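You operate a simulated robot arm through the tools that you are given. There is no shell and no other tool.

The job below is to be done with a simulated robot arm. You get a single attempt, and the scene is never put back.

Task
Find the cloudy dish on the light box and put it in the red tray.
Fine: switch the box on and turn its dial to HIGH to see; leave the clear dishes; dial back to LOW, switch off.

Only the result counts: the job must be done as asked and must still hold three seconds after the hand-in. Knocking over, shifting, dropping, spilling or breaking anything else fails it.

Robot
A 6-joint arm with a three-finger gripper, fixed in place. Base frame: the origin is at the foot of the arm, x ahead of it, y to its left, z up. Lengths are in m, angles in rad, forces in N, time in s.
Its first joint turns from -2.897 to 2.897 rad. Payload 4.89 kg.
Tool frame: the origin (TCP) lies between the finger pads and is the grasp point; the fingertips stand 0.03 m ahead of it; z points along the fingers, y is the line along which they close. Largest opening 0.164 m; the body of the gripper starts 0.125 m behind the TCP.
Orientation is that of the tool frame in the base frame, as a unit quaternion [x, y, z, w]. With the fingers straight down and closing along the base's y, the tool's x points along the base's -x, its y along +y and its z along -z.

Tools
- The arm moves only by the tool apply_moves. Its argument "commands" is a list of rows, each an object of numbers (a shift or turn left out is 0, a gripper value left out holds the last): "dx", "dy", "dz": the shift along the tool's x, y, z in units of 20 mm (1.0 is 20 mm); "rx", "ry", "rz": the turn, a rotation vector about the tool's x, y, z in units of 5 degrees (1.0 is 5 degrees); "jaw": the finger opening in cm, from 0 to 16.4. In form: [{"dx": .., "dy": .., "dz": .., "rx": .., "ry": .., "rz": .., "jaw": ..}, ...]. A call has 1 to 20 rows; each row shifts and turns the commanded pose from where the row before left it, along the tool's axes as they then stand. A call with a number of a shift or a turn outside -1 to 1 is refused whole. A row lasts 0.2 s, in which the tool goes at most 0.05 m and 0.15 rad; a call with a longer step from one row to the next is refused whole, and so is a gripper value outside its range. A pose out of reach is approached as far as the arm can. The call stops where the force on the tool passes 40 N (or 10 N more than at its start, if that is more) or the arm is blocked; 0.2 s more then pass. Each finger travels about 0.108 m/s and halts on what it meets, pressing with about 25 N; the grip force reading is that of the motor and also rises with nothing between the fingers. The clock runs only during rows and for 0.2 s after the last one: add rows that do not move to give the fingers time. It gives the time, the measured TCP pose, the force on the tool (base axes), the opening and the grip force at its end, in the units of the frame above (readings bear some noise), with the torque about the TCP (base axes, N m) and any sound that the robot's microphone picked up.
- Cameras (640 x 400 px; columns grow to the right, rows downward): "scene" is fixed at [0.0506, -0.4998, 1.4809]; the picture's right is [0.16, -0.99, 0.00], its down [-0.50, -0.08, -0.86] and it looks along [0.85, 0.13, -0.50] (base axes); focal length 334 px, centre (320, 200). "wrist" rides on the gripper at [0.076, -0.002, -0.152] in the tool frame; the picture's right is [0.02, 1.00, 0.00], its down [-0.88, 0.02, -0.47] and it looks along [-0.47, 0.01, 0.88] (tool axes); focal length 247 px, centre (320, 200). There is no depth. A picture from a camera that has moved, and an enlarged one, comes with that camera's place and axes in the base frame and with its lens.
- get_image(camera): a new picture of that camera. No time passes.
- lift_body(by): slides the trunk up (or, below 0, down) by that many m; the arm rides with it, the base frame stays. It gives what a move gives, with no picture.
- zoom(camera, box): a new picture of the part [left, top, right, bottom] of that camera's present view, enlarged. No time passes.
- finish_job(): hands the job in; it is judged then, once.

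Nothing tells you positions but the pictures and the camera data. Unless the task says otherwise, let go and move clear before handing in.

The tools are called after "Emit:" as name(argument=value, ...) on one line, values as JSON. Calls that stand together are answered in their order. apply_moves: Moves the arm, as the interface text tells. Its arguments: {"type":"object","properties":{"commands":{"type":"array","items":{"type":"object","properties":{"dx":{"type":"number"},"dy":{"type":"number"},"dz":{"type":"number"},"rx":{"type":"number"},"ry":{"type":"number"},"rz":{"type":"number"},"jaw":{"type":"number"}}}}},"required":["commands"]} The other tools are called the same way: lift_body (by) slides the trunk up or down; get_image (camera) takes a picture; zoom (camera, box) takes an enlarged picture of a part of a camera's view; finish_job () hands the job in.

At the start:

```text
clock: 0.0
tcp_pos: [0.3856, -0.3619, 1.2614]
ee_rot: [-0.041, 0.999, 0.0, 0.0]
ft_force: [-1.3, -0.7, -0.1]
wrist_torque: [0.0, -0.04, 0.01]
opening: 0.1639
finger_force: 0.2
trunk travel left (down, up): [-0.175, 0.215]
```

scene: 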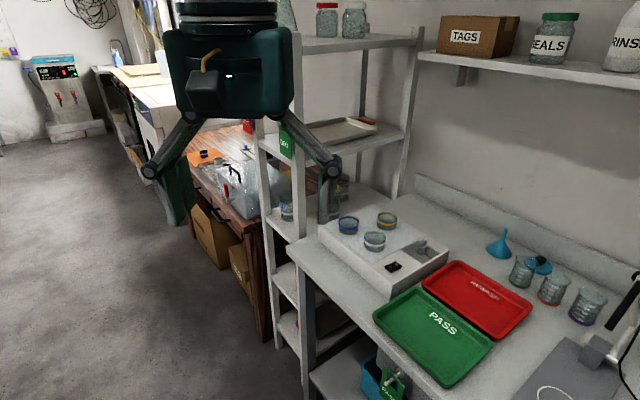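
wrist: 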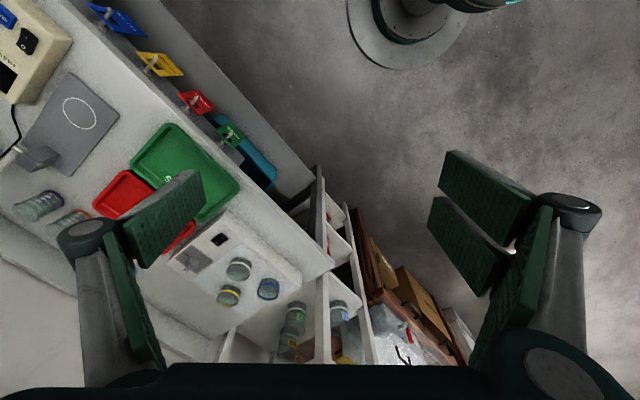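

I see a bench with a white light box carrying three small dishes, with a switch and a dial near its front edge, and green and red trays beside it. First I'll look closer at the box and its controls.

Emit:
zoom(camera="scene", box=[300, 190, 460, 300])

Emit:
zoom(camera="scene", box=[360, 220, 640, 400])

Emit:
zoom(camera="wrist", box=[80, 110, 340, 340])

```text
3.64 times, centred on (380, 245) of scene
camera zoom: at [0.0506, -0.4998, 1.4809], right [0.16, -0.99, 0.0], down [-0.5, -0.08, -0.86], along [0.85, 0.13, -0.5], focal length 1214 px, centre (102, 36)
```

zoom: 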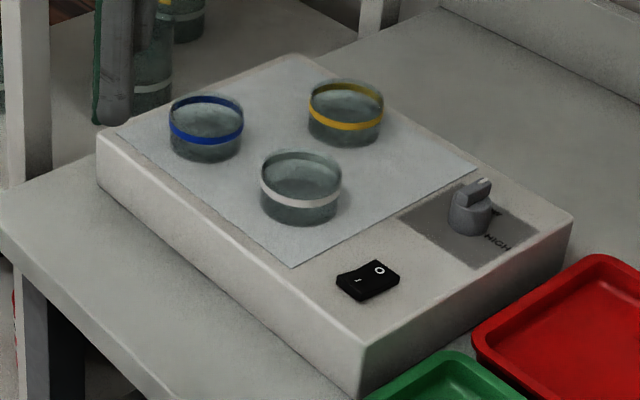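

```text
2.22 times, centred on (500, 310) of scene
camera zoom: at [0.0506, -0.4998, 1.4809], right [0.16, -0.99, 0.0], down [-0.5, -0.08, -0.86], along [0.85, 0.13, -0.5], focal length 742 px, centre (-80, -44)
```

zoom: 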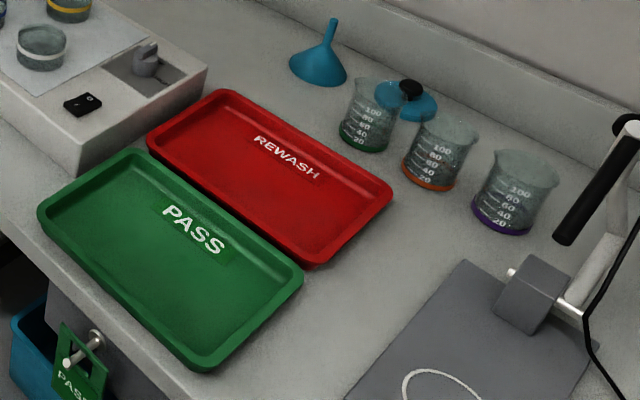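

```text
1.74 times, centred on (210, 225) of wrist
camera zoom: at [0.308, -0.3682, 1.4135], right [-0.1, 0.99, 0.0], down [0.88, 0.09, 0.47], along [0.47, 0.05, -0.88], focal length 430 px, centre (511, 156)
```

zoom: 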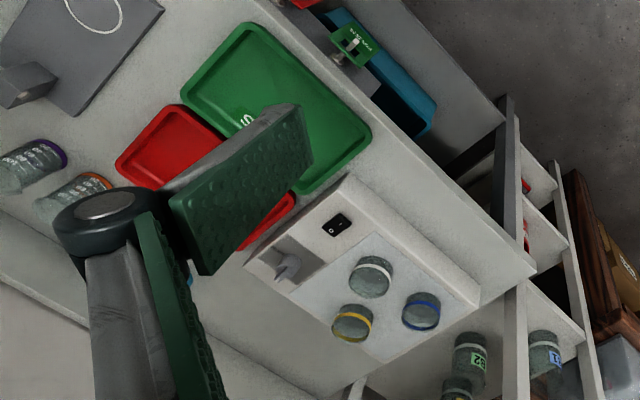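

The box sits at roughly x 0.8, y −0.45 to −0.7, with its top near z 0.9. I'll bring the wrist camera over it at a safe height to fix the positions.

Emit:
apply_moves(commands=[{"dx": -0.95, "dy": -0.65}, {"dx": -0.95, "dy": -0.65}, {"dx": -0.95, "dy": -0.65}, {"dx": -0.95, "dy": -0.65}, {"dx": -0.95, "dy": -0.65}, {"dx": -0.95, "dy": -0.65}, {"dx": -0.95, "dy": -0.65}, {"dx": -0.95, "dy": -0.65}, {"dx": -0.95, "dy": -0.65}, {"dx": -0.95, "dy": -0.65}, {"dx": -0.95, "dy": -0.65}, {"dx": -0.95, "dy": -0.65}, {"dx": -0.95, "dy": -0.65}, {"dx": -0.95, "dy": -0.65}])

Emit:
get_image(camera="wrist")

Emit:
get_image(camera="scene")

```text
clock: 3.0
tcp_pos: [0.6639, -0.5212, 1.2619]
ee_rot: [-0.041, 0.999, 0.0, 0.0]
ft_force: [-0.8, 1.2, 0.9]
wrist_torque: [-0.08, -0.17, 0.01]
opening: 0.164
finger_force: 0.0
trunk travel left (down, up): [-0.175, 0.215]
```

```text
taken
camera wrist: at [0.5872, -0.5273, 1.4137], right [-0.1, 0.99, 0.0], down [0.88, 0.09, 0.47], along [0.47, 0.05, -0.88], focal length 247 px, centre (320, 200)
```

wrist: 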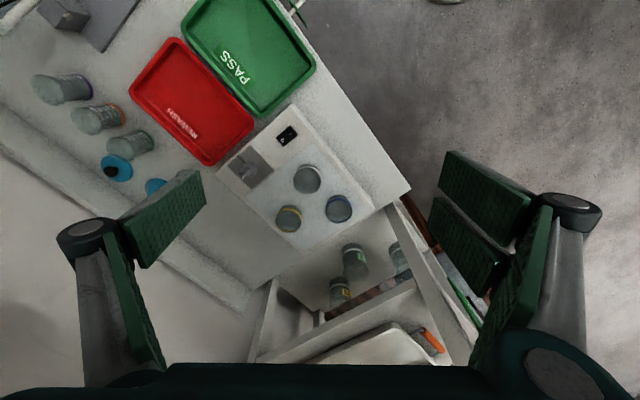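

```text
taken
```

scene: 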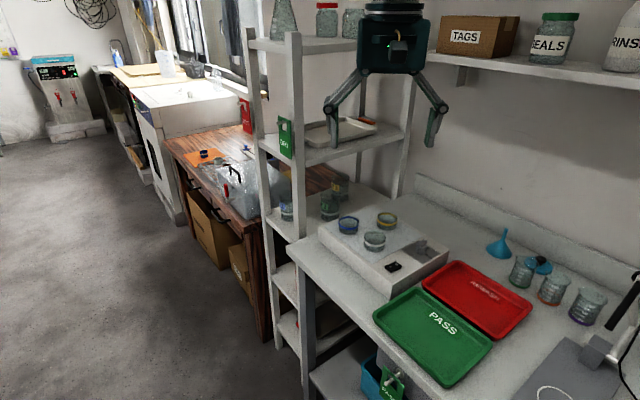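

The box is in clear view from here. I'll zoom in to read the switch and dial markings.

Emit:
zoom(camera="wrist", box=[200, 90, 400, 260])

Emit:
zoom(camera="wrist", box=[215, 110, 315, 200])

Emit:
zoom(camera="scene", box=[370, 225, 450, 285])

```text
2.35 times, centred on (300, 175) of wrist
camera zoom: at [0.5872, -0.5273, 1.4137], right [-0.1, 0.99, 0.0], down [0.88, 0.09, 0.47], along [0.47, 0.05, -0.88], focal length 581 px, centre (367, 259)
```

zoom: 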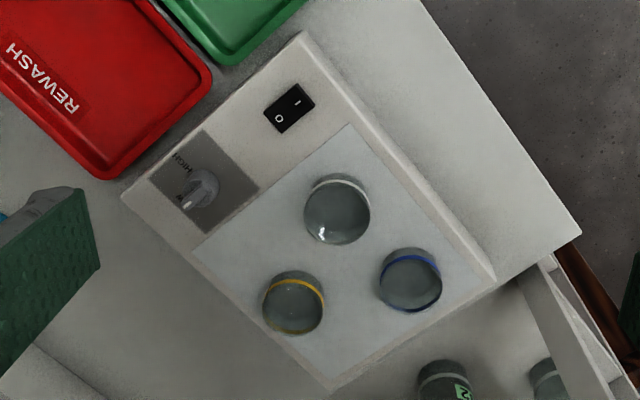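

```text
4.44 times, centred on (265, 155) of wrist
camera zoom: at [0.5872, -0.5273, 1.4137], right [-0.1, 0.99, 0.0], down [0.88, 0.09, 0.47], along [0.47, 0.05, -0.88], focal length 1098 px, centre (564, 400)
```

zoom: 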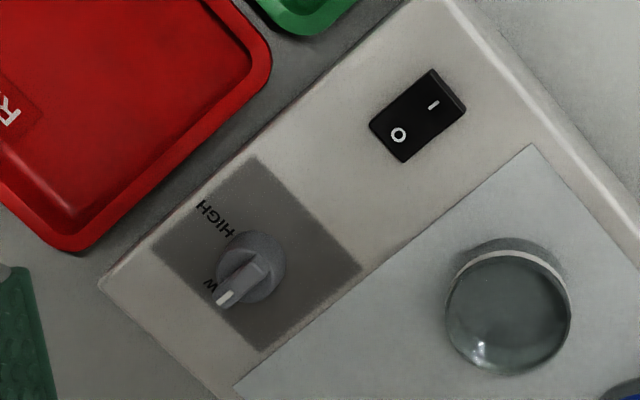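

```text
6.67 times, centred on (410, 255) of scene
camera zoom: at [0.0506, -0.4998, 1.4809], right [0.16, -0.99, 0.0], down [-0.5, -0.08, -0.86], along [0.85, 0.13, -0.5], focal length 2226 px, centre (-280, -167)
```

zoom: 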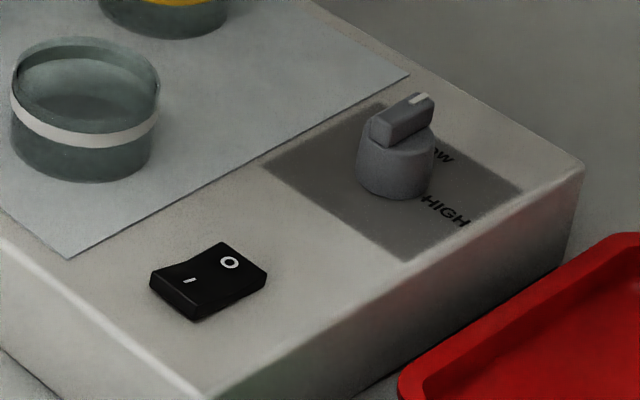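

The box is turned about 45° in the base frame. The switch is near (0.714, −0.580, 0.915), with its "I" half toward the bench front. The dial is near (0.787, −0.652), pointing at LOW. I'll turn the tool to line up with the box, close the fingers and come over the switch's "I" half.

Emit:
apply_moves(commands=[{"rz": -1, "jaw": 0}, {"rz": -1}, {"rz": -1}, {"rz": -1}, {"rz": -1}, {"rz": -1}, {"rz": -1}, {"rz": -1}, {"rz": -0.06, "dx": 0.34}, {"dy": -0.8}, {"dy": -0.8}, {"dy": -0.8}, {"dy": -0.78}, {"dz": 1}, {"dz": 1}, {"dz": 1}, {"dz": 1}])

Emit:
get_image(camera="wrist")

Emit:
get_image(camera="scene")

```text
clock: 6.6
tcp_pos: [0.7035, -0.573, 1.1814]
ee_rot: [-0.383, 0.924, 0.001, 0.0]
ft_force: [0.0, 0.6, 0.2]
wrist_torque: [-0.05, -0.08, 0.03]
opening: 0.0
finger_force: 25.2
trunk travel left (down, up): [-0.175, 0.215]
```

```text
taken
camera wrist: at [0.6506, -0.6253, 1.3338], right [-0.72, 0.69, 0.0], down [0.61, 0.64, 0.47], along [0.33, 0.34, -0.88], focal length 247 px, centre (320, 200)
```

wrist: 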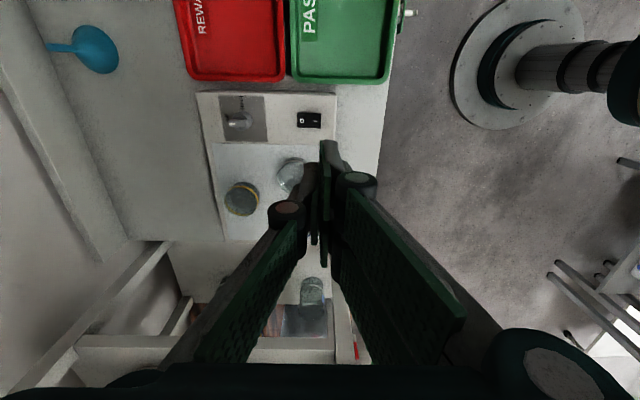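

```text
taken
```

scene: 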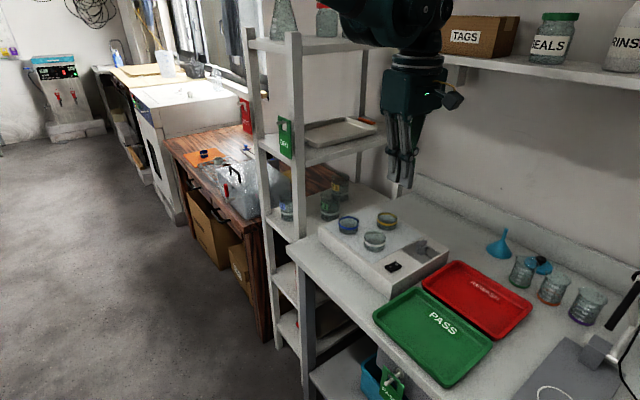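

The view is now lined up with the box: image right is the bench front, image down is toward the rack. I'll zoom in on the control panel.

Emit:
zoom(camera="wrist", box=[190, 80, 350, 180])

Emit:
zoom(camera="wrist", box=[210, 90, 274, 146])

```text
4.00 times, centred on (270, 130) of wrist
camera zoom: at [0.6506, -0.6253, 1.3338], right [-0.72, 0.69, 0.0], down [0.61, 0.64, 0.47], along [0.33, 0.34, -0.88], focal length 988 px, centre (520, 480)
```

zoom: 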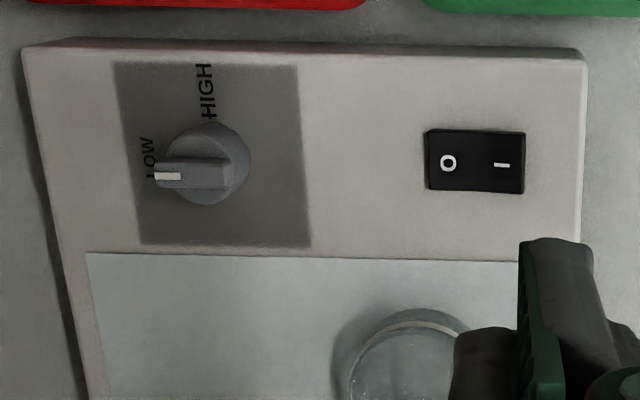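

```text
7.14 times, centred on (242, 118) of wrist
camera zoom: at [0.6506, -0.6253, 1.3338], right [-0.72, 0.69, 0.0], down [0.61, 0.64, 0.47], along [0.33, 0.34, -0.88], focal length 1764 px, centre (877, 786)
```

zoom: 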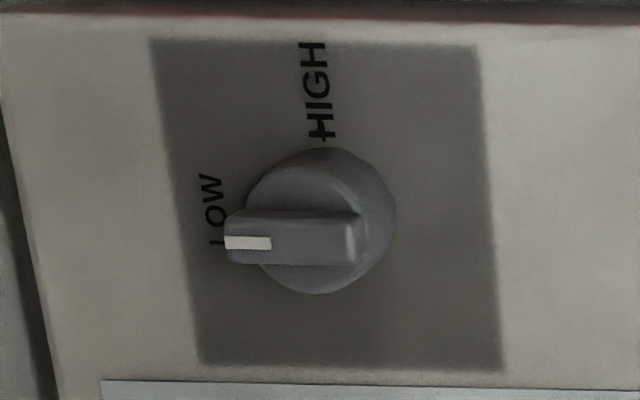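

The panel confirms it: the pointer is at LOW (toward the wall), and HIGH is a quarter turn clockwise seen from above. I'm over the "I" half now, so I'll lower to just above it and check.

Emit:
apply_moves(commands=[{"dy": -0.15, "dx": -0.13, "dz": 1}, {"dz": 1}, {"dz": 1}, {"dz": 1}, {"dz": 1}, {"dz": 1}, {"dz": 1}, {"dz": 1}, {"dz": 1}, {"dz": 1}, {"dz": 0.2}])

Emit:
get_image(camera="wrist")

Emit:
zoom(camera="scene", box=[340, 210, 460, 300])

```text
clock: 9.0
tcp_pos: [0.7081, -0.572, 0.978]
ee_rot: [-0.383, 0.924, -0.001, 0.0]
ft_force: [-1.1, 0.1, -0.7]
wrist_torque: [-0.02, 0.01, 0.0]
opening: 0.0
finger_force: 25.5
trunk travel left (down, up): [-0.175, 0.215]
```

```text
taken
camera wrist: at [0.6553, -0.6252, 1.1296], right [-0.72, 0.69, 0.0], down [0.61, 0.64, 0.47], along [0.33, 0.34, -0.88], focal length 247 px, centre (320, 200)
```

wrist: 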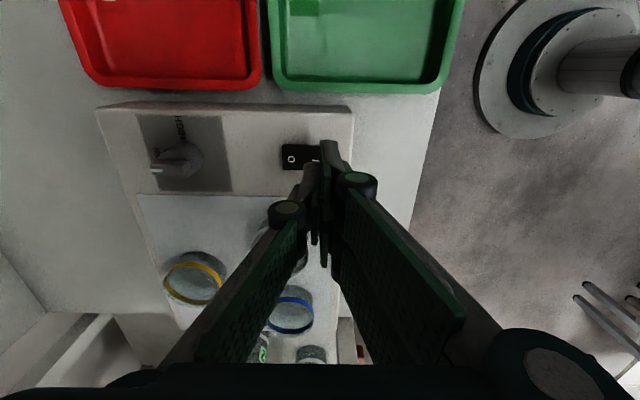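

```text
4.44 times, centred on (400, 255) of scene
camera zoom: at [0.0506, -0.4998, 1.4809], right [0.16, -0.99, 0.0], down [-0.5, -0.08, -0.86], along [0.85, 0.13, -0.5], focal length 1484 px, centre (-36, -44)
```

zoom: 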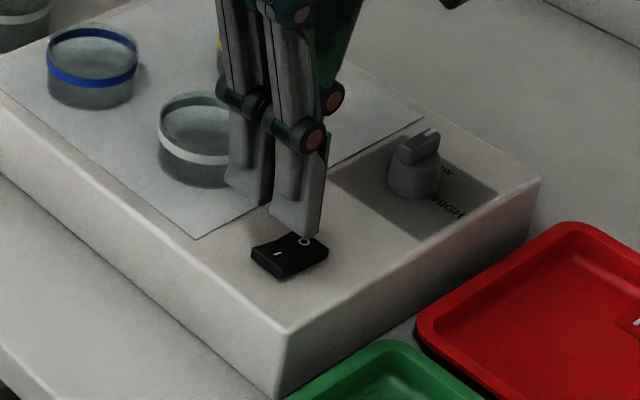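

The fingers are just above the rocker. I'll zoom in on the fingertips before pressing, since their exact position matters here.

Emit:
zoom(camera="wrist", box=[260, 120, 400, 220])

Emit:
zoom(camera="scene", box=[370, 235, 430, 275])

```text
4.00 times, centred on (330, 170) of wrist
camera zoom: at [0.6553, -0.6252, 1.1296], right [-0.72, 0.69, 0.0], down [0.61, 0.64, 0.47], along [0.33, 0.34, -0.88], focal length 988 px, centre (280, 320)
```

zoom: 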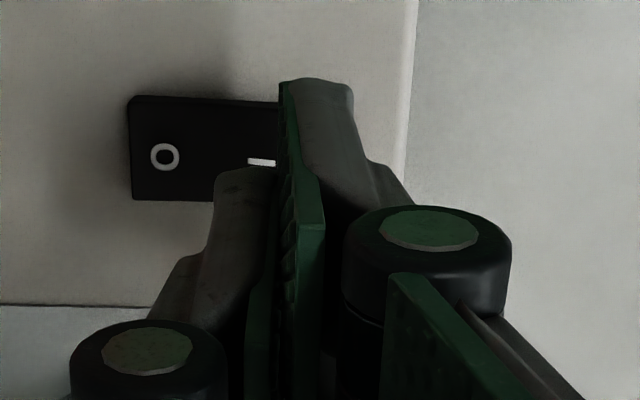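

```text
10.00 times, centred on (400, 255) of scene
camera zoom: at [0.0506, -0.4998, 1.4809], right [0.16, -0.99, 0.0], down [-0.5, -0.08, -0.86], along [0.85, 0.13, -0.5], focal length 3338 px, centre (-480, -350)
```

zoom: 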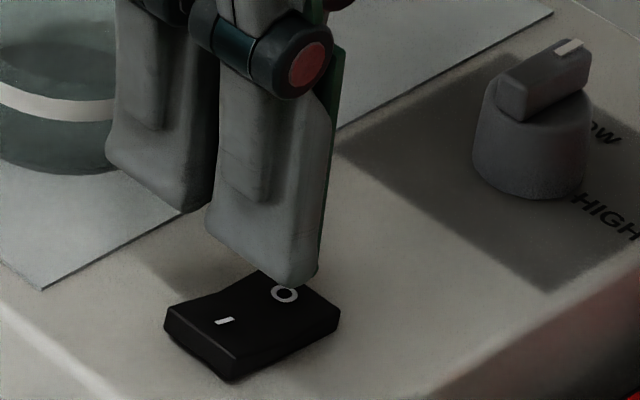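

The fingertips don't look quite as I expected in the two views. Before I touch anything I'll look at the whole gripper to understand its shape.

Emit:
zoom(camera="scene", box=[340, 130, 480, 290])

Emit:
zoom(camera="wrist", box=[180, 100, 500, 380])

```text
2.50 times, centred on (410, 210) of scene
camera zoom: at [0.0506, -0.4998, 1.4809], right [0.16, -0.99, 0.0], down [-0.5, -0.08, -0.86], along [0.85, 0.13, -0.5], focal length 835 px, centre (95, 175)
```

zoom: 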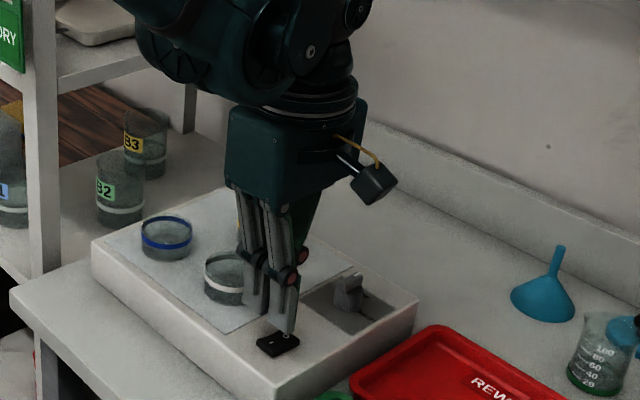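

```text
1.43 times, centred on (340, 240) of wrist
camera zoom: at [0.6553, -0.6252, 1.1296], right [-0.72, 0.69, 0.0], down [0.61, 0.64, 0.47], along [0.33, 0.34, -0.88], focal length 353 px, centre (291, 143)
```

zoom: 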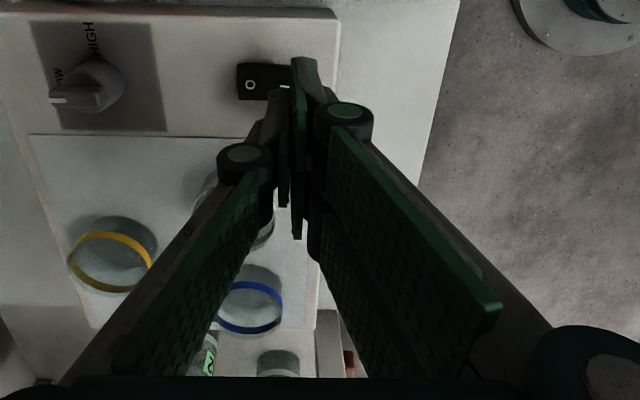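

The gripper is drawn with bulkier fingers than described, but the closed tips still sit over the "I" half. I'll come down gently and watch the contact force.

Emit:
apply_moves(commands=[{"dz": 0.2}, {"dz": 0.2}, {"dz": 0.2}, {"dz": 0.1}, {"dz": 0.1}, {"dz": 0.1}])

Emit:
zoom(camera="scene", box=[360, 220, 440, 280])

```text
clock: 10.4
tcp_pos: [0.7085, -0.5715, 0.9601]
ee_rot: [-0.382, 0.924, 0.001, 0.0]
ft_force: [-0.6, 0.2, -0.4]
wrist_torque: [0.02, -0.06, 0.02]
opening: 0.0001
finger_force: 24.9
trunk travel left (down, up): [-0.175, 0.215]
```

```text
6.67 times, centred on (400, 250) of scene
camera zoom: at [0.0506, -0.4998, 1.4809], right [0.16, -0.99, 0.0], down [-0.5, -0.08, -0.86], along [0.85, 0.13, -0.5], focal length 2226 px, centre (-213, -133)
```

zoom: 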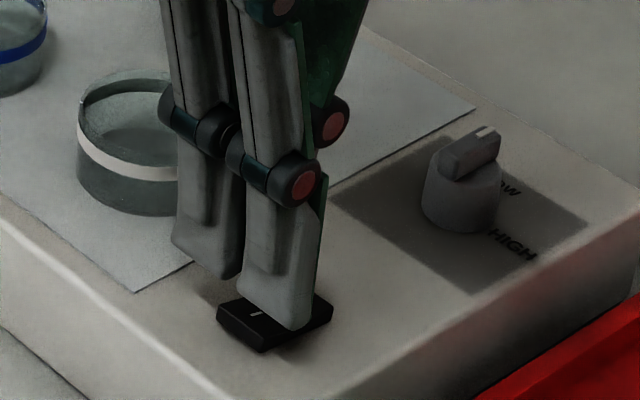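

No contact yet; the fingertip is right over the "I" mark. I'll continue down in small steps.

Emit:
apply_moves(commands=[{"dz": 0.1}, {"dz": 0.1}, {"dz": 0.1}, {"dz": 0.1}])

Emit:
zoom(camera="scene", box=[340, 205, 440, 280])

```text
clock: 11.4
tcp_pos: [0.7089, -0.5713, 0.9519]
ee_rot: [-0.383, 0.924, 0.0, 0.0]
ft_force: [0.1, 0.6, -0.2]
wrist_torque: [0.01, 0.0, -0.02]
opening: 0.0001
finger_force: 24.3
trunk travel left (down, up): [-0.175, 0.215]
```

```text
5.33 times, centred on (390, 242) of scene
camera zoom: at [0.0506, -0.4998, 1.4809], right [0.16, -0.99, 0.0], down [-0.5, -0.08, -0.86], along [0.85, 0.13, -0.5], focal length 1780 px, centre (-53, -27)
```

zoom: 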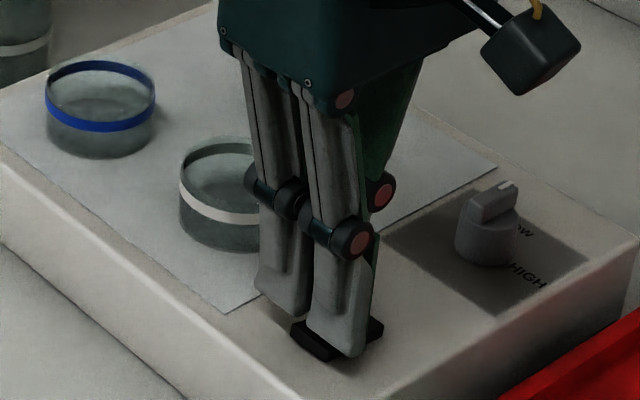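

Emit:
apply_moves(commands=[{"dz": 0.1}, {"dz": 0.1}])

Emit:
zoom(camera="scene", box=[340, 205, 440, 280])

```text
clock: 12.0
tcp_pos: [0.7099, -0.5712, 0.9488]
ee_rot: [-0.383, 0.924, 0.0, 0.0]
ft_force: [-0.7, 0.2, 0.6]
wrist_torque: [0.02, -0.01, 0.02]
opening: 0.0
finger_force: 24.9
trunk travel left (down, up): [-0.175, 0.215]
```

```text
5.33 times, centred on (390, 242) of scene
camera zoom: at [0.0506, -0.4998, 1.4809], right [0.16, -0.99, 0.0], down [-0.5, -0.08, -0.86], along [0.85, 0.13, -0.5], focal length 1780 px, centre (-53, -27)
```

zoom: 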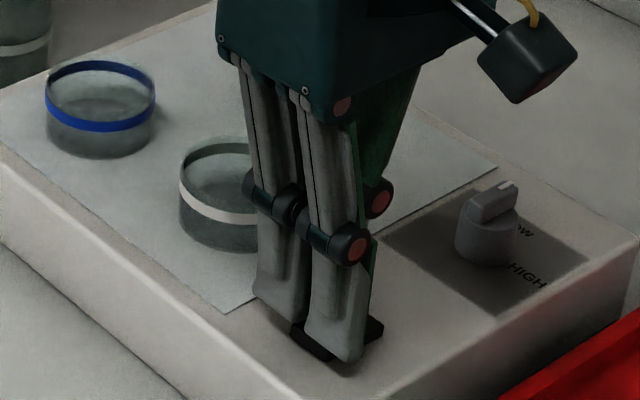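

Emit:
apply_moves(commands=[{"dz": 0.1}, {"dz": 0.1}, {"dz": 0.1}])

Emit:
zoom(camera="scene", box=[340, 205, 440, 280])

```text
clock: 12.8
tcp_pos: [0.7082, -0.5727, 0.9422]
ee_rot: [-0.382, 0.924, 0.0, 0.001]
ft_force: [0.3, 1.0, 1.0]
wrist_torque: [0.04, 0.02, 0.01]
opening: 0.0
finger_force: 24.8
trunk travel left (down, up): [-0.175, 0.215]
```

```text
5.33 times, centred on (390, 242) of scene
camera zoom: at [0.0506, -0.4998, 1.4809], right [0.16, -0.99, 0.0], down [-0.5, -0.08, -0.86], along [0.85, 0.13, -0.5], focal length 1780 px, centre (-53, -27)
```

zoom: 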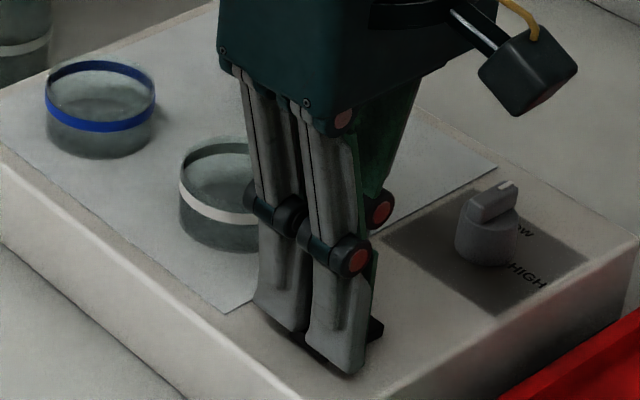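

Emit:
apply_moves(commands=[{"dz": 0.1}, {"dz": 0.1}, {"dz": 0.1}])

Emit:
zoom(camera="scene", box=[340, 205, 440, 280])

```text
clock: 13.7
tcp_pos: [0.7086, -0.5717, 0.9387]
ee_rot: [-0.383, 0.924, -0.002, 0.0]
ft_force: [-0.3, 2.4, 22.9]
wrist_torque: [-0.08, -0.05, 0.01]
opening: 0.0001
finger_force: 25.4
trunk travel left (down, up): [-0.175, 0.215]
stopped in row 3: the force on the tool passed its limit at 43 N (the readings are from after the stop); the commanded pose is now the measured one
```

```text
5.33 times, centred on (390, 242) of scene
camera zoom: at [0.0506, -0.4998, 1.4809], right [0.16, -0.99, 0.0], down [-0.5, -0.08, -0.86], along [0.85, 0.13, -0.5], focal length 1780 px, centre (-53, -27)
```

zoom: 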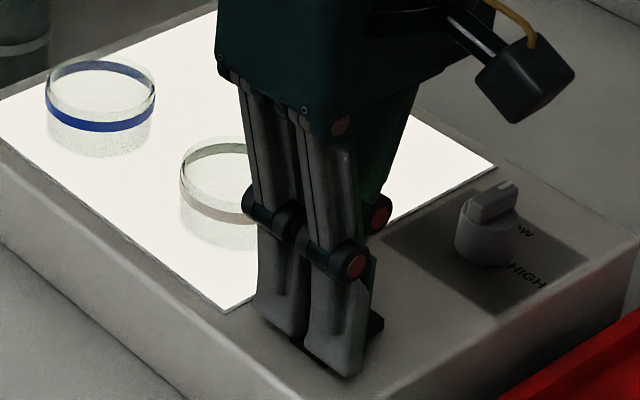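

The light came on. I'll lift off, turn the tool so the fingers will close across the dial's bar, and open the jaw partway.

Emit:
apply_moves(commands=[{"dz": -0.5}, {"dz": -1}, {"dz": -1}, {"dz": -1}, {"dz": -1}, {"dz": -1, "jaw": 5}])

Emit:
zoom(camera="wrist", box=[80, 60, 400, 340])

Emit:
zoom(camera="scene", box=[310, 190, 450, 290])

```text
clock: 15.1
tcp_pos: [0.7086, -0.5732, 1.0479]
ee_rot: [-0.384, 0.923, -0.001, 0.0]
ft_force: [0.4, -0.8, -0.1]
wrist_torque: [0.07, 0.03, 0.02]
opening: 0.0499
finger_force: 0.0
trunk travel left (down, up): [-0.175, 0.215]
```

```text
1.43 times, centred on (240, 200) of wrist
camera zoom: at [0.6549, -0.6265, 1.1996], right [-0.72, 0.69, 0.0], down [0.61, 0.64, 0.47], along [0.33, 0.34, -0.88], focal length 353 px, centre (434, 200)
```

zoom: 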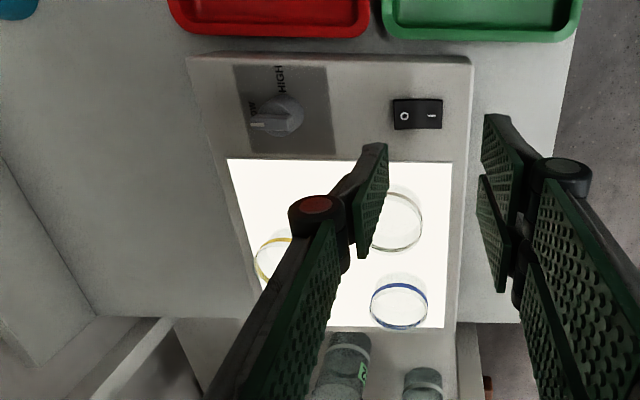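

```text
4.00 times, centred on (380, 240) of scene
camera zoom: at [0.0506, -0.4998, 1.4809], right [0.16, -0.99, 0.0], down [-0.5, -0.08, -0.86], along [0.85, 0.13, -0.5], focal length 1335 px, centre (80, 40)
```

zoom: 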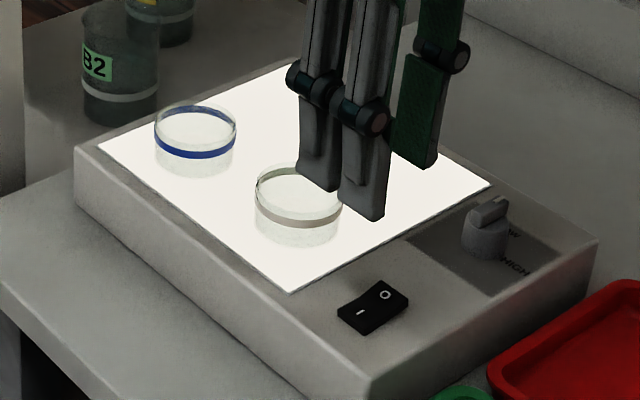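

The lamp is on at LOW and too washed out to judge the dishes yet. I'll rotate the tool a quarter turn clockwise, ready for the dial.

Emit:
apply_moves(commands=[{"rz": 1}, {"rz": 1}, {"rz": 1}, {"rz": 1}, {"rz": 1}, {"rz": 1}, {"rz": 1}, {"rz": 1}, {"rz": 1}, {"rz": 1}, {"rz": 1}, {"rz": 1}, {"rz": 1}, {"rz": 1}, {"rz": 1}, {"rz": 1}, {"rz": 1}, {"rz": 1}])

Emit:
get_image(camera="wrist")

```text
clock: 18.9
tcp_pos: [0.7089, -0.5732, 1.0476]
ee_rot: [0.382, 0.924, -0.001, 0.001]
ft_force: [0.2, 0.3, 0.0]
wrist_torque: [-0.01, 0.0, -0.03]
opening: 0.0501
finger_force: 0.0
trunk travel left (down, up): [-0.175, 0.215]
```

```text
taken
camera wrist: at [0.6535, -0.5182, 1.1993], right [0.69, 0.72, 0.0], down [0.64, -0.61, 0.47], along [0.34, -0.33, -0.88], focal length 247 px, centre (320, 200)
```

wrist: 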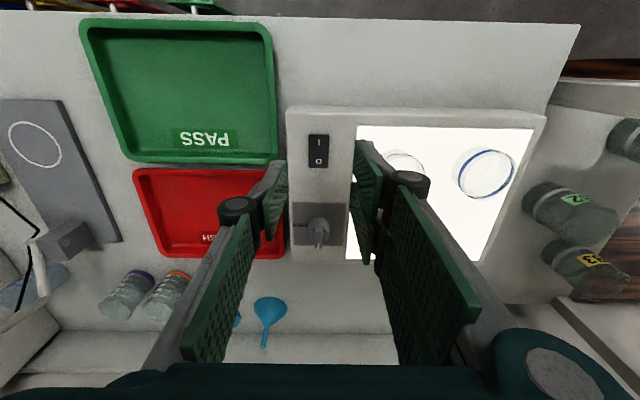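

Emit:
zoom(camera="wrist", box=[280, 190, 360, 270])

Emit:
zoom(camera="wrist", box=[270, 90, 560, 280])

```text
5.00 times, centred on (320, 230) of wrist
camera zoom: at [0.6535, -0.5182, 1.1993], right [0.69, 0.72, 0.0], down [0.64, -0.61, 0.47], along [0.34, -0.33, -0.88], focal length 1235 px, centre (320, 50)
```

zoom: 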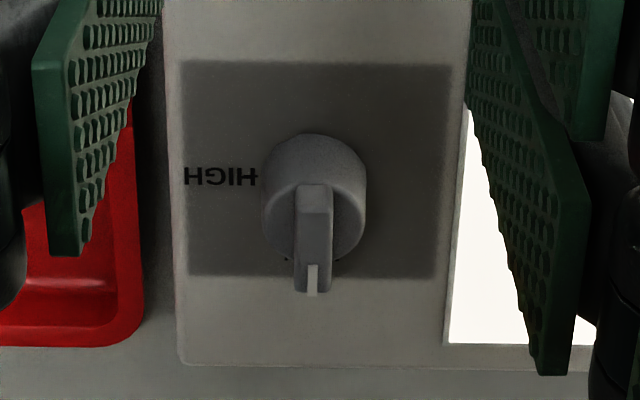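

```text
2.11 times, centred on (415, 185) of wrist
camera zoom: at [0.6535, -0.5182, 1.1993], right [0.69, 0.72, 0.0], down [0.64, -0.61, 0.47], along [0.34, -0.33, -0.88], focal length 520 px, centre (120, 232)
```

zoom: 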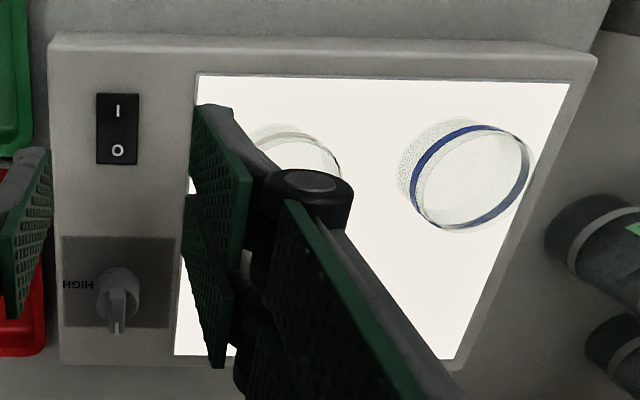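

The dial's bar points toward the wall and the fingers now straddle its line. I'll move toward the wall until I'm over the dial, staying high, to test the reach.

Emit:
apply_moves(commands=[{"dx": -1}, {"dx": -1}, {"dx": -1}, {"dx": -1}, {"dx": -1}, {"dx": -1, "dy": 0.05}, {}])

Emit:
get_image(camera="wrist")

Emit:
get_image(camera="scene")

```text
clock: 20.4
tcp_pos: [0.7952, -0.6564, 1.0458]
ee_rot: [0.382, 0.924, 0.0, 0.001]
ft_force: [-0.6, -0.4, 0.2]
wrist_torque: [0.03, 0.02, 0.03]
opening: 0.0499
finger_force: 0.0
trunk travel left (down, up): [-0.175, 0.215]
```

```text
taken
camera wrist: at [0.7393, -0.6022, 1.198], right [0.69, 0.72, 0.0], down [0.64, -0.61, 0.47], along [0.34, -0.33, -0.88], focal length 247 px, centre (320, 200)
```

wrist: 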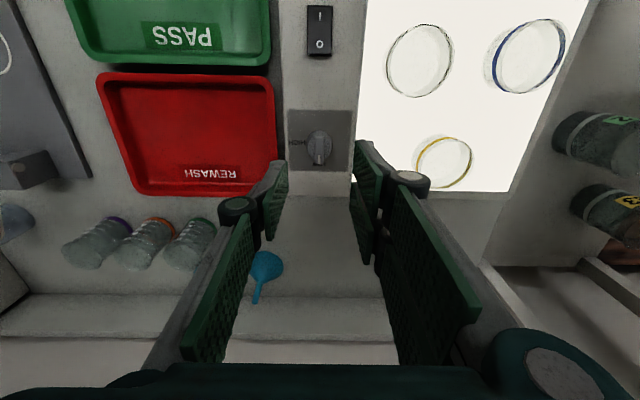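

```text
taken
```

scene: 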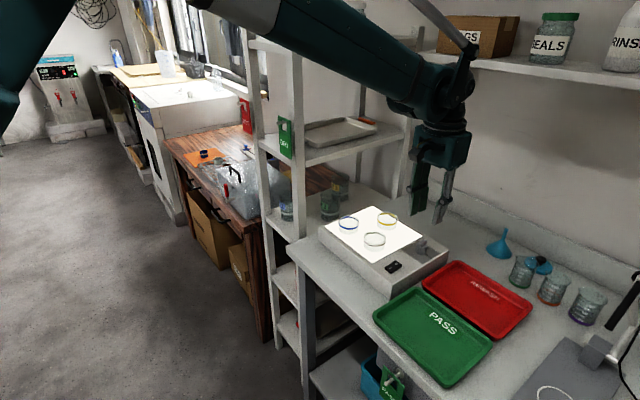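

The arm reaches above the dial with the tool vertical. I'll zoom to check the alignment before going down.

Emit:
zoom(camera="wrist", box=[270, 90, 370, 190])

Emit:
zoom(camera="scene", box=[380, 180, 480, 270])

```text
4.00 times, centred on (320, 140) of wrist
camera zoom: at [0.7393, -0.6022, 1.198], right [0.69, 0.72, 0.0], down [0.64, -0.61, 0.47], along [0.34, -0.33, -0.88], focal length 988 px, centre (320, 440)
```

zoom: 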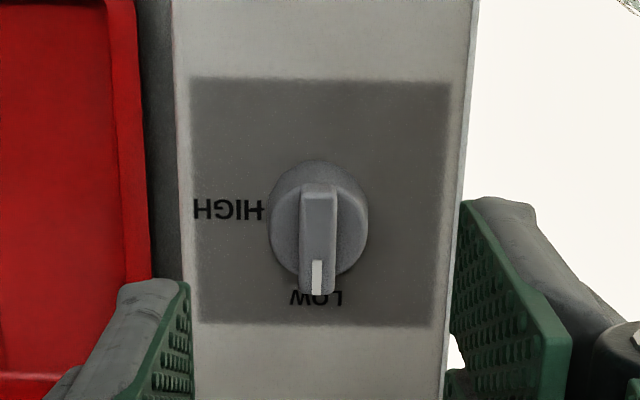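

```text
4.44 times, centred on (430, 225) of scene
camera zoom: at [0.0506, -0.4998, 1.4809], right [0.16, -0.99, 0.0], down [-0.5, -0.08, -0.86], along [0.85, 0.13, -0.5], focal length 1484 px, centre (-169, 89)
```

zoom: 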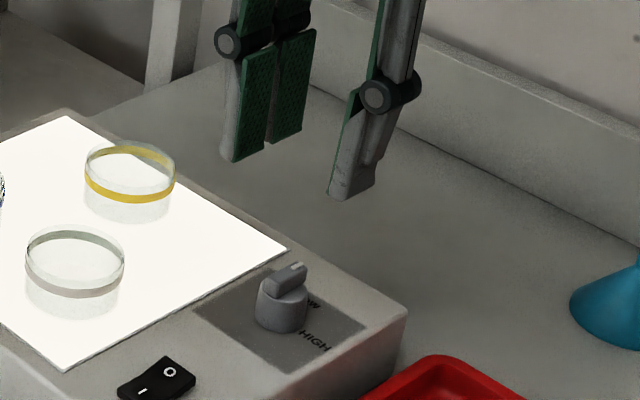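

Alignment is good: the dial's axis is within a millimetre of the tool's. Its bar top is near z 0.946, so I'll go down until the fingertips straddle the bar just above the knob body, then check before closing.

Emit:
apply_moves(commands=[{"dz": 1}, {"dz": 1}, {"dz": 1}, {"dz": 0.5}, {"dz": 0.35}, {}])

Emit:
zoom(camera="wrist", box=[250, 110, 390, 220])

Emit:
zoom(camera="scene", box=[390, 210, 460, 270])

```text
clock: 21.9
tcp_pos: [0.7945, -0.6549, 0.9698]
ee_rot: [0.383, 0.924, -0.001, 0.001]
ft_force: [0.4, 0.0, -0.3]
wrist_torque: [-0.01, 0.02, 0.0]
opening: 0.0499
finger_force: 0.1
trunk travel left (down, up): [-0.175, 0.215]
```

```text
3.64 times, centred on (320, 165) of wrist
camera zoom: at [0.7382, -0.6014, 1.1223], right [0.69, 0.72, 0.0], down [0.64, -0.61, 0.47], along [0.34, -0.33, -0.88], focal length 898 px, centre (320, 327)
```

zoom: 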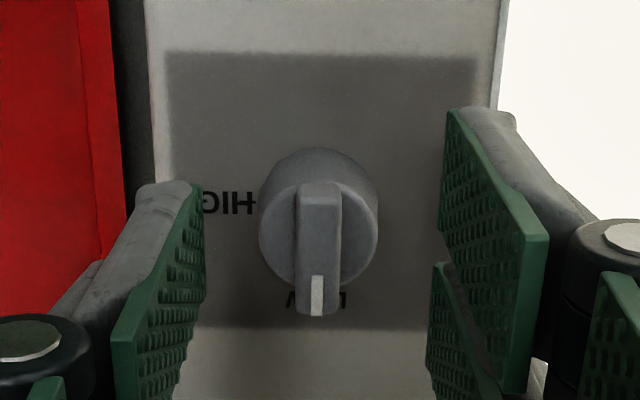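

```text
6.67 times, centred on (425, 240) of scene
camera zoom: at [0.0506, -0.4998, 1.4809], right [0.16, -0.99, 0.0], down [-0.5, -0.08, -0.86], along [0.85, 0.13, -0.5], focal length 2226 px, centre (-380, -67)
```

zoom: 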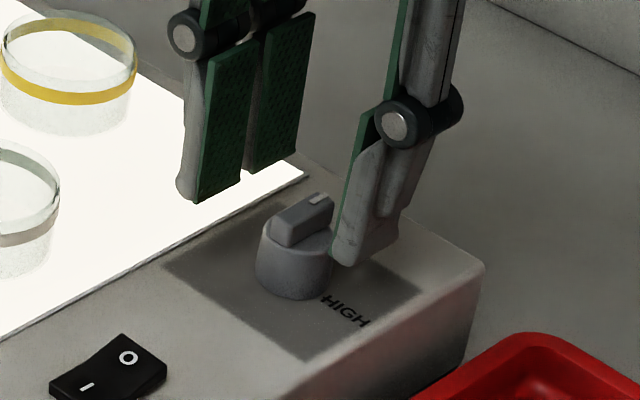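

The fingers straddle the bar evenly. I'll drop a few millimetres more and close on it.

Emit:
apply_moves(commands=[{"dz": 0.2}, {"jaw": 3}, {"jaw": 2}, {"jaw": 1}, {"jaw": 0}, {}, {}])

Emit:
zoom(camera="wrist", box=[250, 110, 390, 220])

Emit:
zoom(camera="scene", box=[390, 210, 460, 270])

```text
clock: 23.4
tcp_pos: [0.7936, -0.6577, 0.9656]
ee_rot: [0.383, 0.924, 0.0, 0.001]
ft_force: [-4.5, -3.1, -2.6]
wrist_torque: [-0.28, -0.03, -0.03]
opening: 0.01
finger_force: 44.7
trunk travel left (down, up): [-0.175, 0.215]
```

```text
3.64 times, centred on (320, 165) of wrist
camera zoom: at [0.7382, -0.6019, 1.1179], right [0.69, 0.72, 0.0], down [0.64, -0.61, 0.47], along [0.34, -0.33, -0.88], focal length 898 px, centre (320, 327)
```

zoom: 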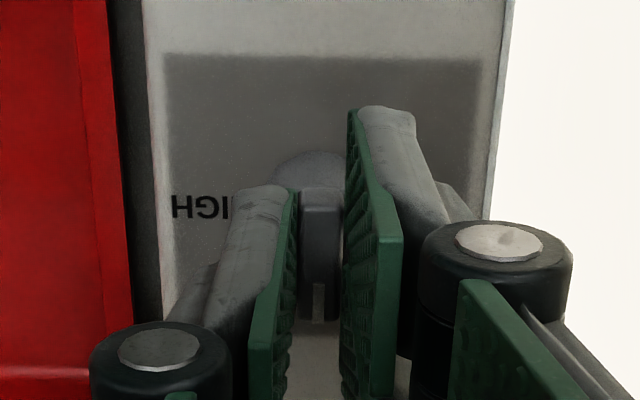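

```text
6.67 times, centred on (425, 240) of scene
camera zoom: at [0.0506, -0.4998, 1.4809], right [0.16, -0.99, 0.0], down [-0.5, -0.08, -0.86], along [0.85, 0.13, -0.5], focal length 2226 px, centre (-380, -67)
```

zoom: 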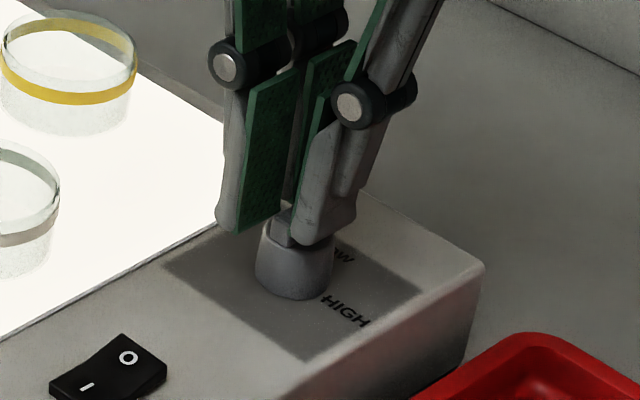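

I have the bar (opening 10 mm, which matches its thickness). Now I'll turn it clockwise a first 30° and check the load.

Emit:
apply_moves(commands=[{"rz": 1}, {"rz": 1}, {"rz": 1}, {"rz": 1}, {"rz": 1}, {"rz": 1}])

Emit:
zoom(camera="scene", box=[390, 210, 460, 270])

```text
clock: 24.9
tcp_pos: [0.7948, -0.6546, 0.9665]
ee_rot: [0.609, 0.793, 0.0, 0.001]
ft_force: [12.1, 3.6, 1.7]
wrist_torque: [0.61, -0.17, 0.04]
opening: 0.0101
finger_force: 44.8
trunk travel left (down, up): [-0.175, 0.215]
```

```text
6.67 times, centred on (425, 240) of scene
camera zoom: at [0.0506, -0.4998, 1.4809], right [0.16, -0.99, 0.0], down [-0.5, -0.08, -0.86], along [0.85, 0.13, -0.5], focal length 2226 px, centre (-380, -67)
```

zoom: 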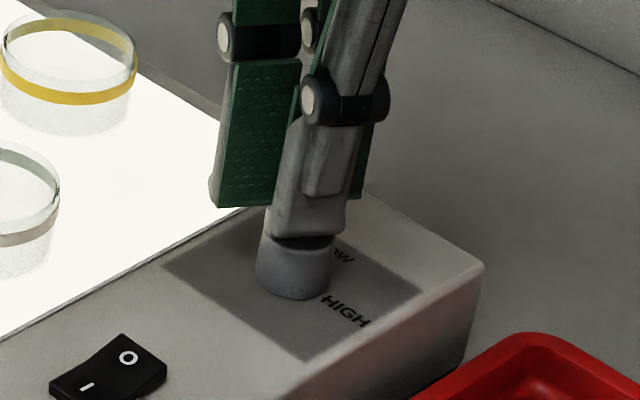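

It's turning. A small sideways load shows the tool is about a millimetre off the dial's axis, so I'll correct that while continuing to 60°.

Emit:
apply_moves(commands=[{"dy": 0.06}, {"rz": 1}, {"rz": 1}, {"rz": 1}, {"rz": 1}, {"rz": 1}, {"rz": 1}])

Emit:
zoom(camera="scene", box=[390, 210, 460, 270])

```text
clock: 26.4
tcp_pos: [0.7984, -0.656, 0.9666]
ee_rot: [0.793, 0.609, 0.0, 0.001]
ft_force: [25.4, 7.5, 0.5]
wrist_torque: [1.22, -0.99, 0.12]
opening: 0.0098
finger_force: 44.6
trunk travel left (down, up): [-0.175, 0.215]
```

```text
6.67 times, centred on (425, 240) of scene
camera zoom: at [0.0506, -0.4998, 1.4809], right [0.16, -0.99, 0.0], down [-0.5, -0.08, -0.86], along [0.85, 0.13, -0.5], focal length 2226 px, centre (-380, -67)
```

zoom: 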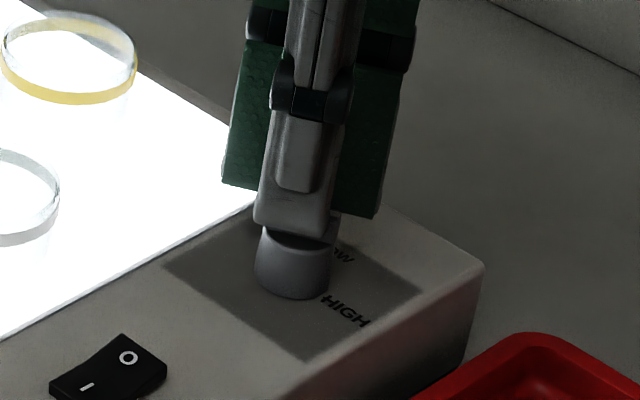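

The side load has grown to 25 N because the grip point sits a few millimetres off the dial's axis. I'll shift to relieve it before turning further.

Emit:
apply_moves(commands=[{"dy": 0.1, "dx": 0.06}, {}])

```text
clock: 27.1
tcp_pos: [0.7986, -0.6545, 0.9669]
ee_rot: [0.793, 0.609, -0.001, 0.001]
ft_force: [2.6, 9.2, -5.4]
wrist_torque: [0.16, -0.04, -0.03]
opening: 0.0098
finger_force: 45.4
trunk travel left (down, up): [-0.175, 0.215]
```

That relieved the load. Now the last 30°, with a slight arc correction.

Emit:
apply_moves(commands=[{"rz": 1, "dy": 0.015}, {"rz": 1, "dy": 0.015}, {"rz": 1, "dy": 0.015}, {"rz": 1, "dy": 0.015}, {"rz": 1, "dy": 0.015}, {"rz": 1, "dy": 0.015}, {}])

Emit:
zoom(camera="scene", box=[390, 210, 460, 270])

Emit:
get_image(camera="wrist")

Emit:
zoom(camera="scene", box=[310, 190, 450, 290])

```text
clock: 28.6
tcp_pos: [0.8, -0.6574, 0.9671]
ee_rot: [0.924, 0.382, 0.0, 0.001]
ft_force: [-2.8, -6.1, 1.1]
wrist_torque: [-0.97, 0.88, 0.08]
opening: 0.0097
finger_force: 44.6
trunk travel left (down, up): [-0.175, 0.215]
```

```text
6.67 times, centred on (425, 240) of scene
camera zoom: at [0.0506, -0.4998, 1.4809], right [0.16, -0.99, 0.0], down [-0.5, -0.08, -0.86], along [0.85, 0.13, -0.5], focal length 2226 px, centre (-380, -67)
```

zoom: 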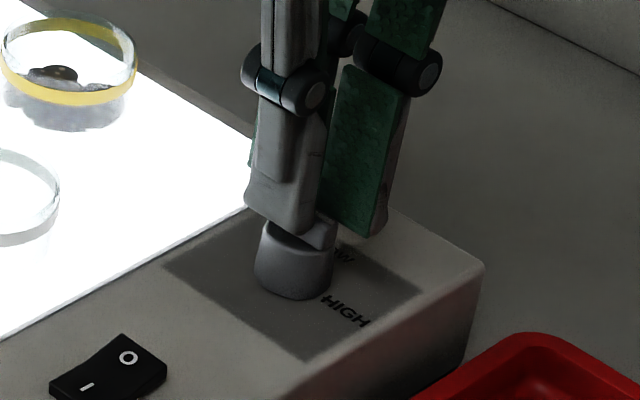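

```text
taken
camera wrist: at [0.852, -0.5996, 1.1181], right [0.72, -0.69, 0.0], down [-0.61, -0.63, 0.47], along [-0.33, -0.34, -0.88], focal length 247 px, centre (320, 200)
```

wrist: 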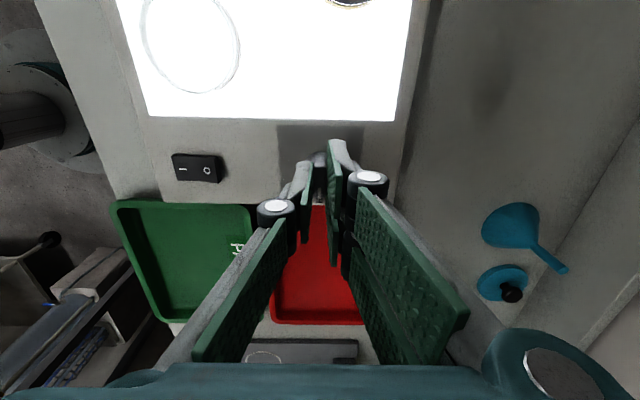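

```text
4.00 times, centred on (380, 240) of scene
camera zoom: at [0.0506, -0.4998, 1.4809], right [0.16, -0.99, 0.0], down [-0.5, -0.08, -0.86], along [0.85, 0.13, -0.5], focal length 1335 px, centre (80, 40)
```

zoom: 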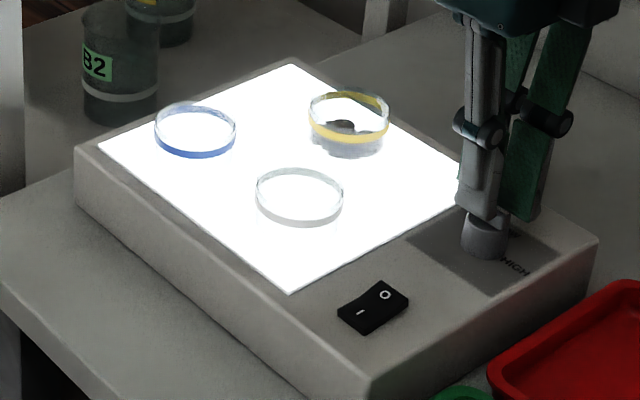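

With the dial at HIGH, a dark cloudy mass shows up in the yellow-banded dish, while the blue and white ones look clear. I'll confirm with close-ups of all three.

Emit:
zoom(camera="scene", box=[372, 205, 412, 235])

Emit:
zoom(camera="scene", box=[330, 205, 400, 255])

Emit:
zoom(camera="wrist", box=[100, 0, 440, 200])

```text
13.33 times, centred on (392, 220) of scene
camera zoom: at [0.0506, -0.4998, 1.4809], right [0.16, -0.99, 0.0], down [-0.5, -0.08, -0.86], along [0.85, 0.13, -0.5], focal length 4451 px, centre (-640, -67)
```

zoom: 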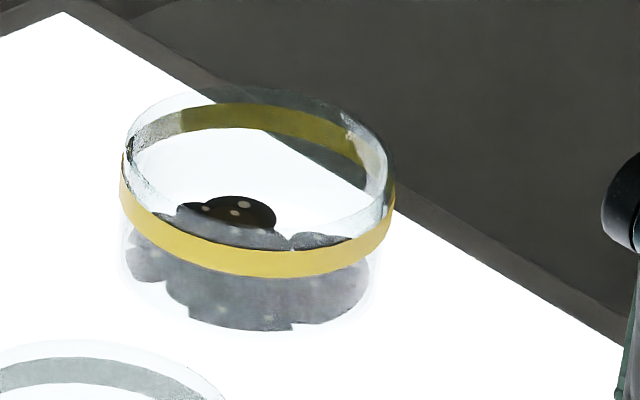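

```text
8.00 times, centred on (365, 230) of scene
camera zoom: at [0.0506, -0.4998, 1.4809], right [0.16, -0.99, 0.0], down [-0.5, -0.08, -0.86], along [0.85, 0.13, -0.5], focal length 2671 px, centre (-40, -40)
```

zoom: 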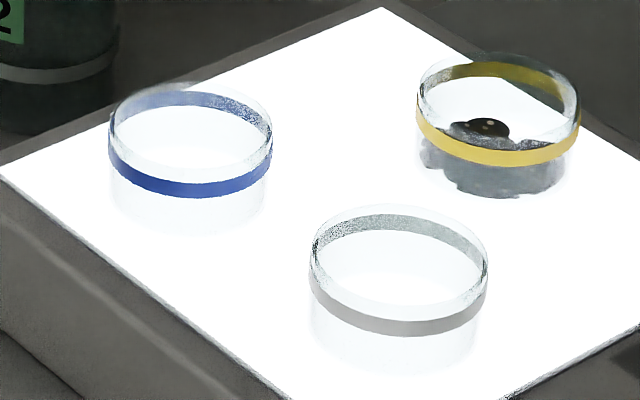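

```text
1.88 times, centred on (270, 100) of wrist
camera zoom: at [0.852, -0.5996, 1.1181], right [0.72, -0.69, 0.0], down [-0.61, -0.63, 0.47], along [-0.33, -0.34, -0.88], focal length 465 px, centre (414, 388)
```

zoom: 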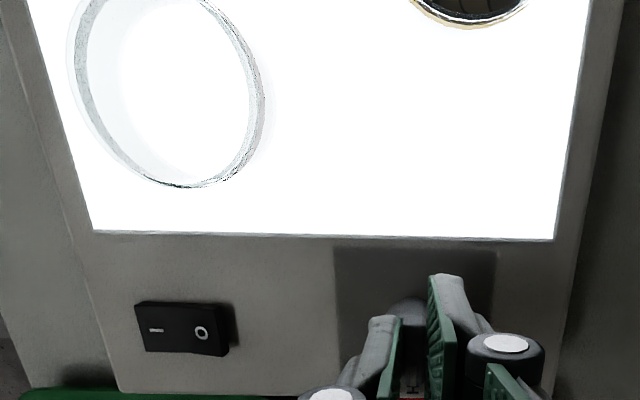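

It's confirmed: the yellow-banded dish is cloudy and the other two are clear. I'm still holding the dial, so I'll turn it back to LOW along the same arc now.

Emit:
apply_moves(commands=[{"rz": -1, "dy": -0.015}, {"rz": -1, "dy": -0.015}, {"rz": -1, "dy": -0.015}, {"rz": -1, "dy": -0.015}, {"rz": -1, "dy": -0.015}, {"rz": -1, "dy": -0.015}, {"rz": -1, "dy": -0.015}, {"rz": -1, "dy": -0.015}, {"rz": -1, "dy": -0.015}])

```text
clock: 30.6
tcp_pos: [0.7966, -0.6539, 0.9666]
ee_rot: [0.706, 0.708, 0.001, 0.001]
ft_force: [-15.3, -5.0, -9.9]
wrist_torque: [0.86, 0.4, -0.06]
opening: 0.0099
finger_force: 45.2
trunk travel left (down, up): [-0.175, 0.215]
```

Emit:
apply_moves(commands=[{"dy": -0.06}, {"rz": -1, "dy": -0.02}, {"rz": -1, "dy": -0.02}, {"rz": -1, "dy": -0.02}, {"rz": -1, "dy": -0.02}, {"rz": -1, "dy": -0.02}])

```text
clock: 32.0
tcp_pos: [0.7957, -0.656, 0.9654]
ee_rot: [0.536, 0.844, 0.0, 0.001]
ft_force: [17.7, -18.7, 2.0]
wrist_torque: [-0.3, -0.39, -0.01]
opening: 0.0097
finger_force: 45.2
trunk travel left (down, up): [-0.175, 0.215]
```

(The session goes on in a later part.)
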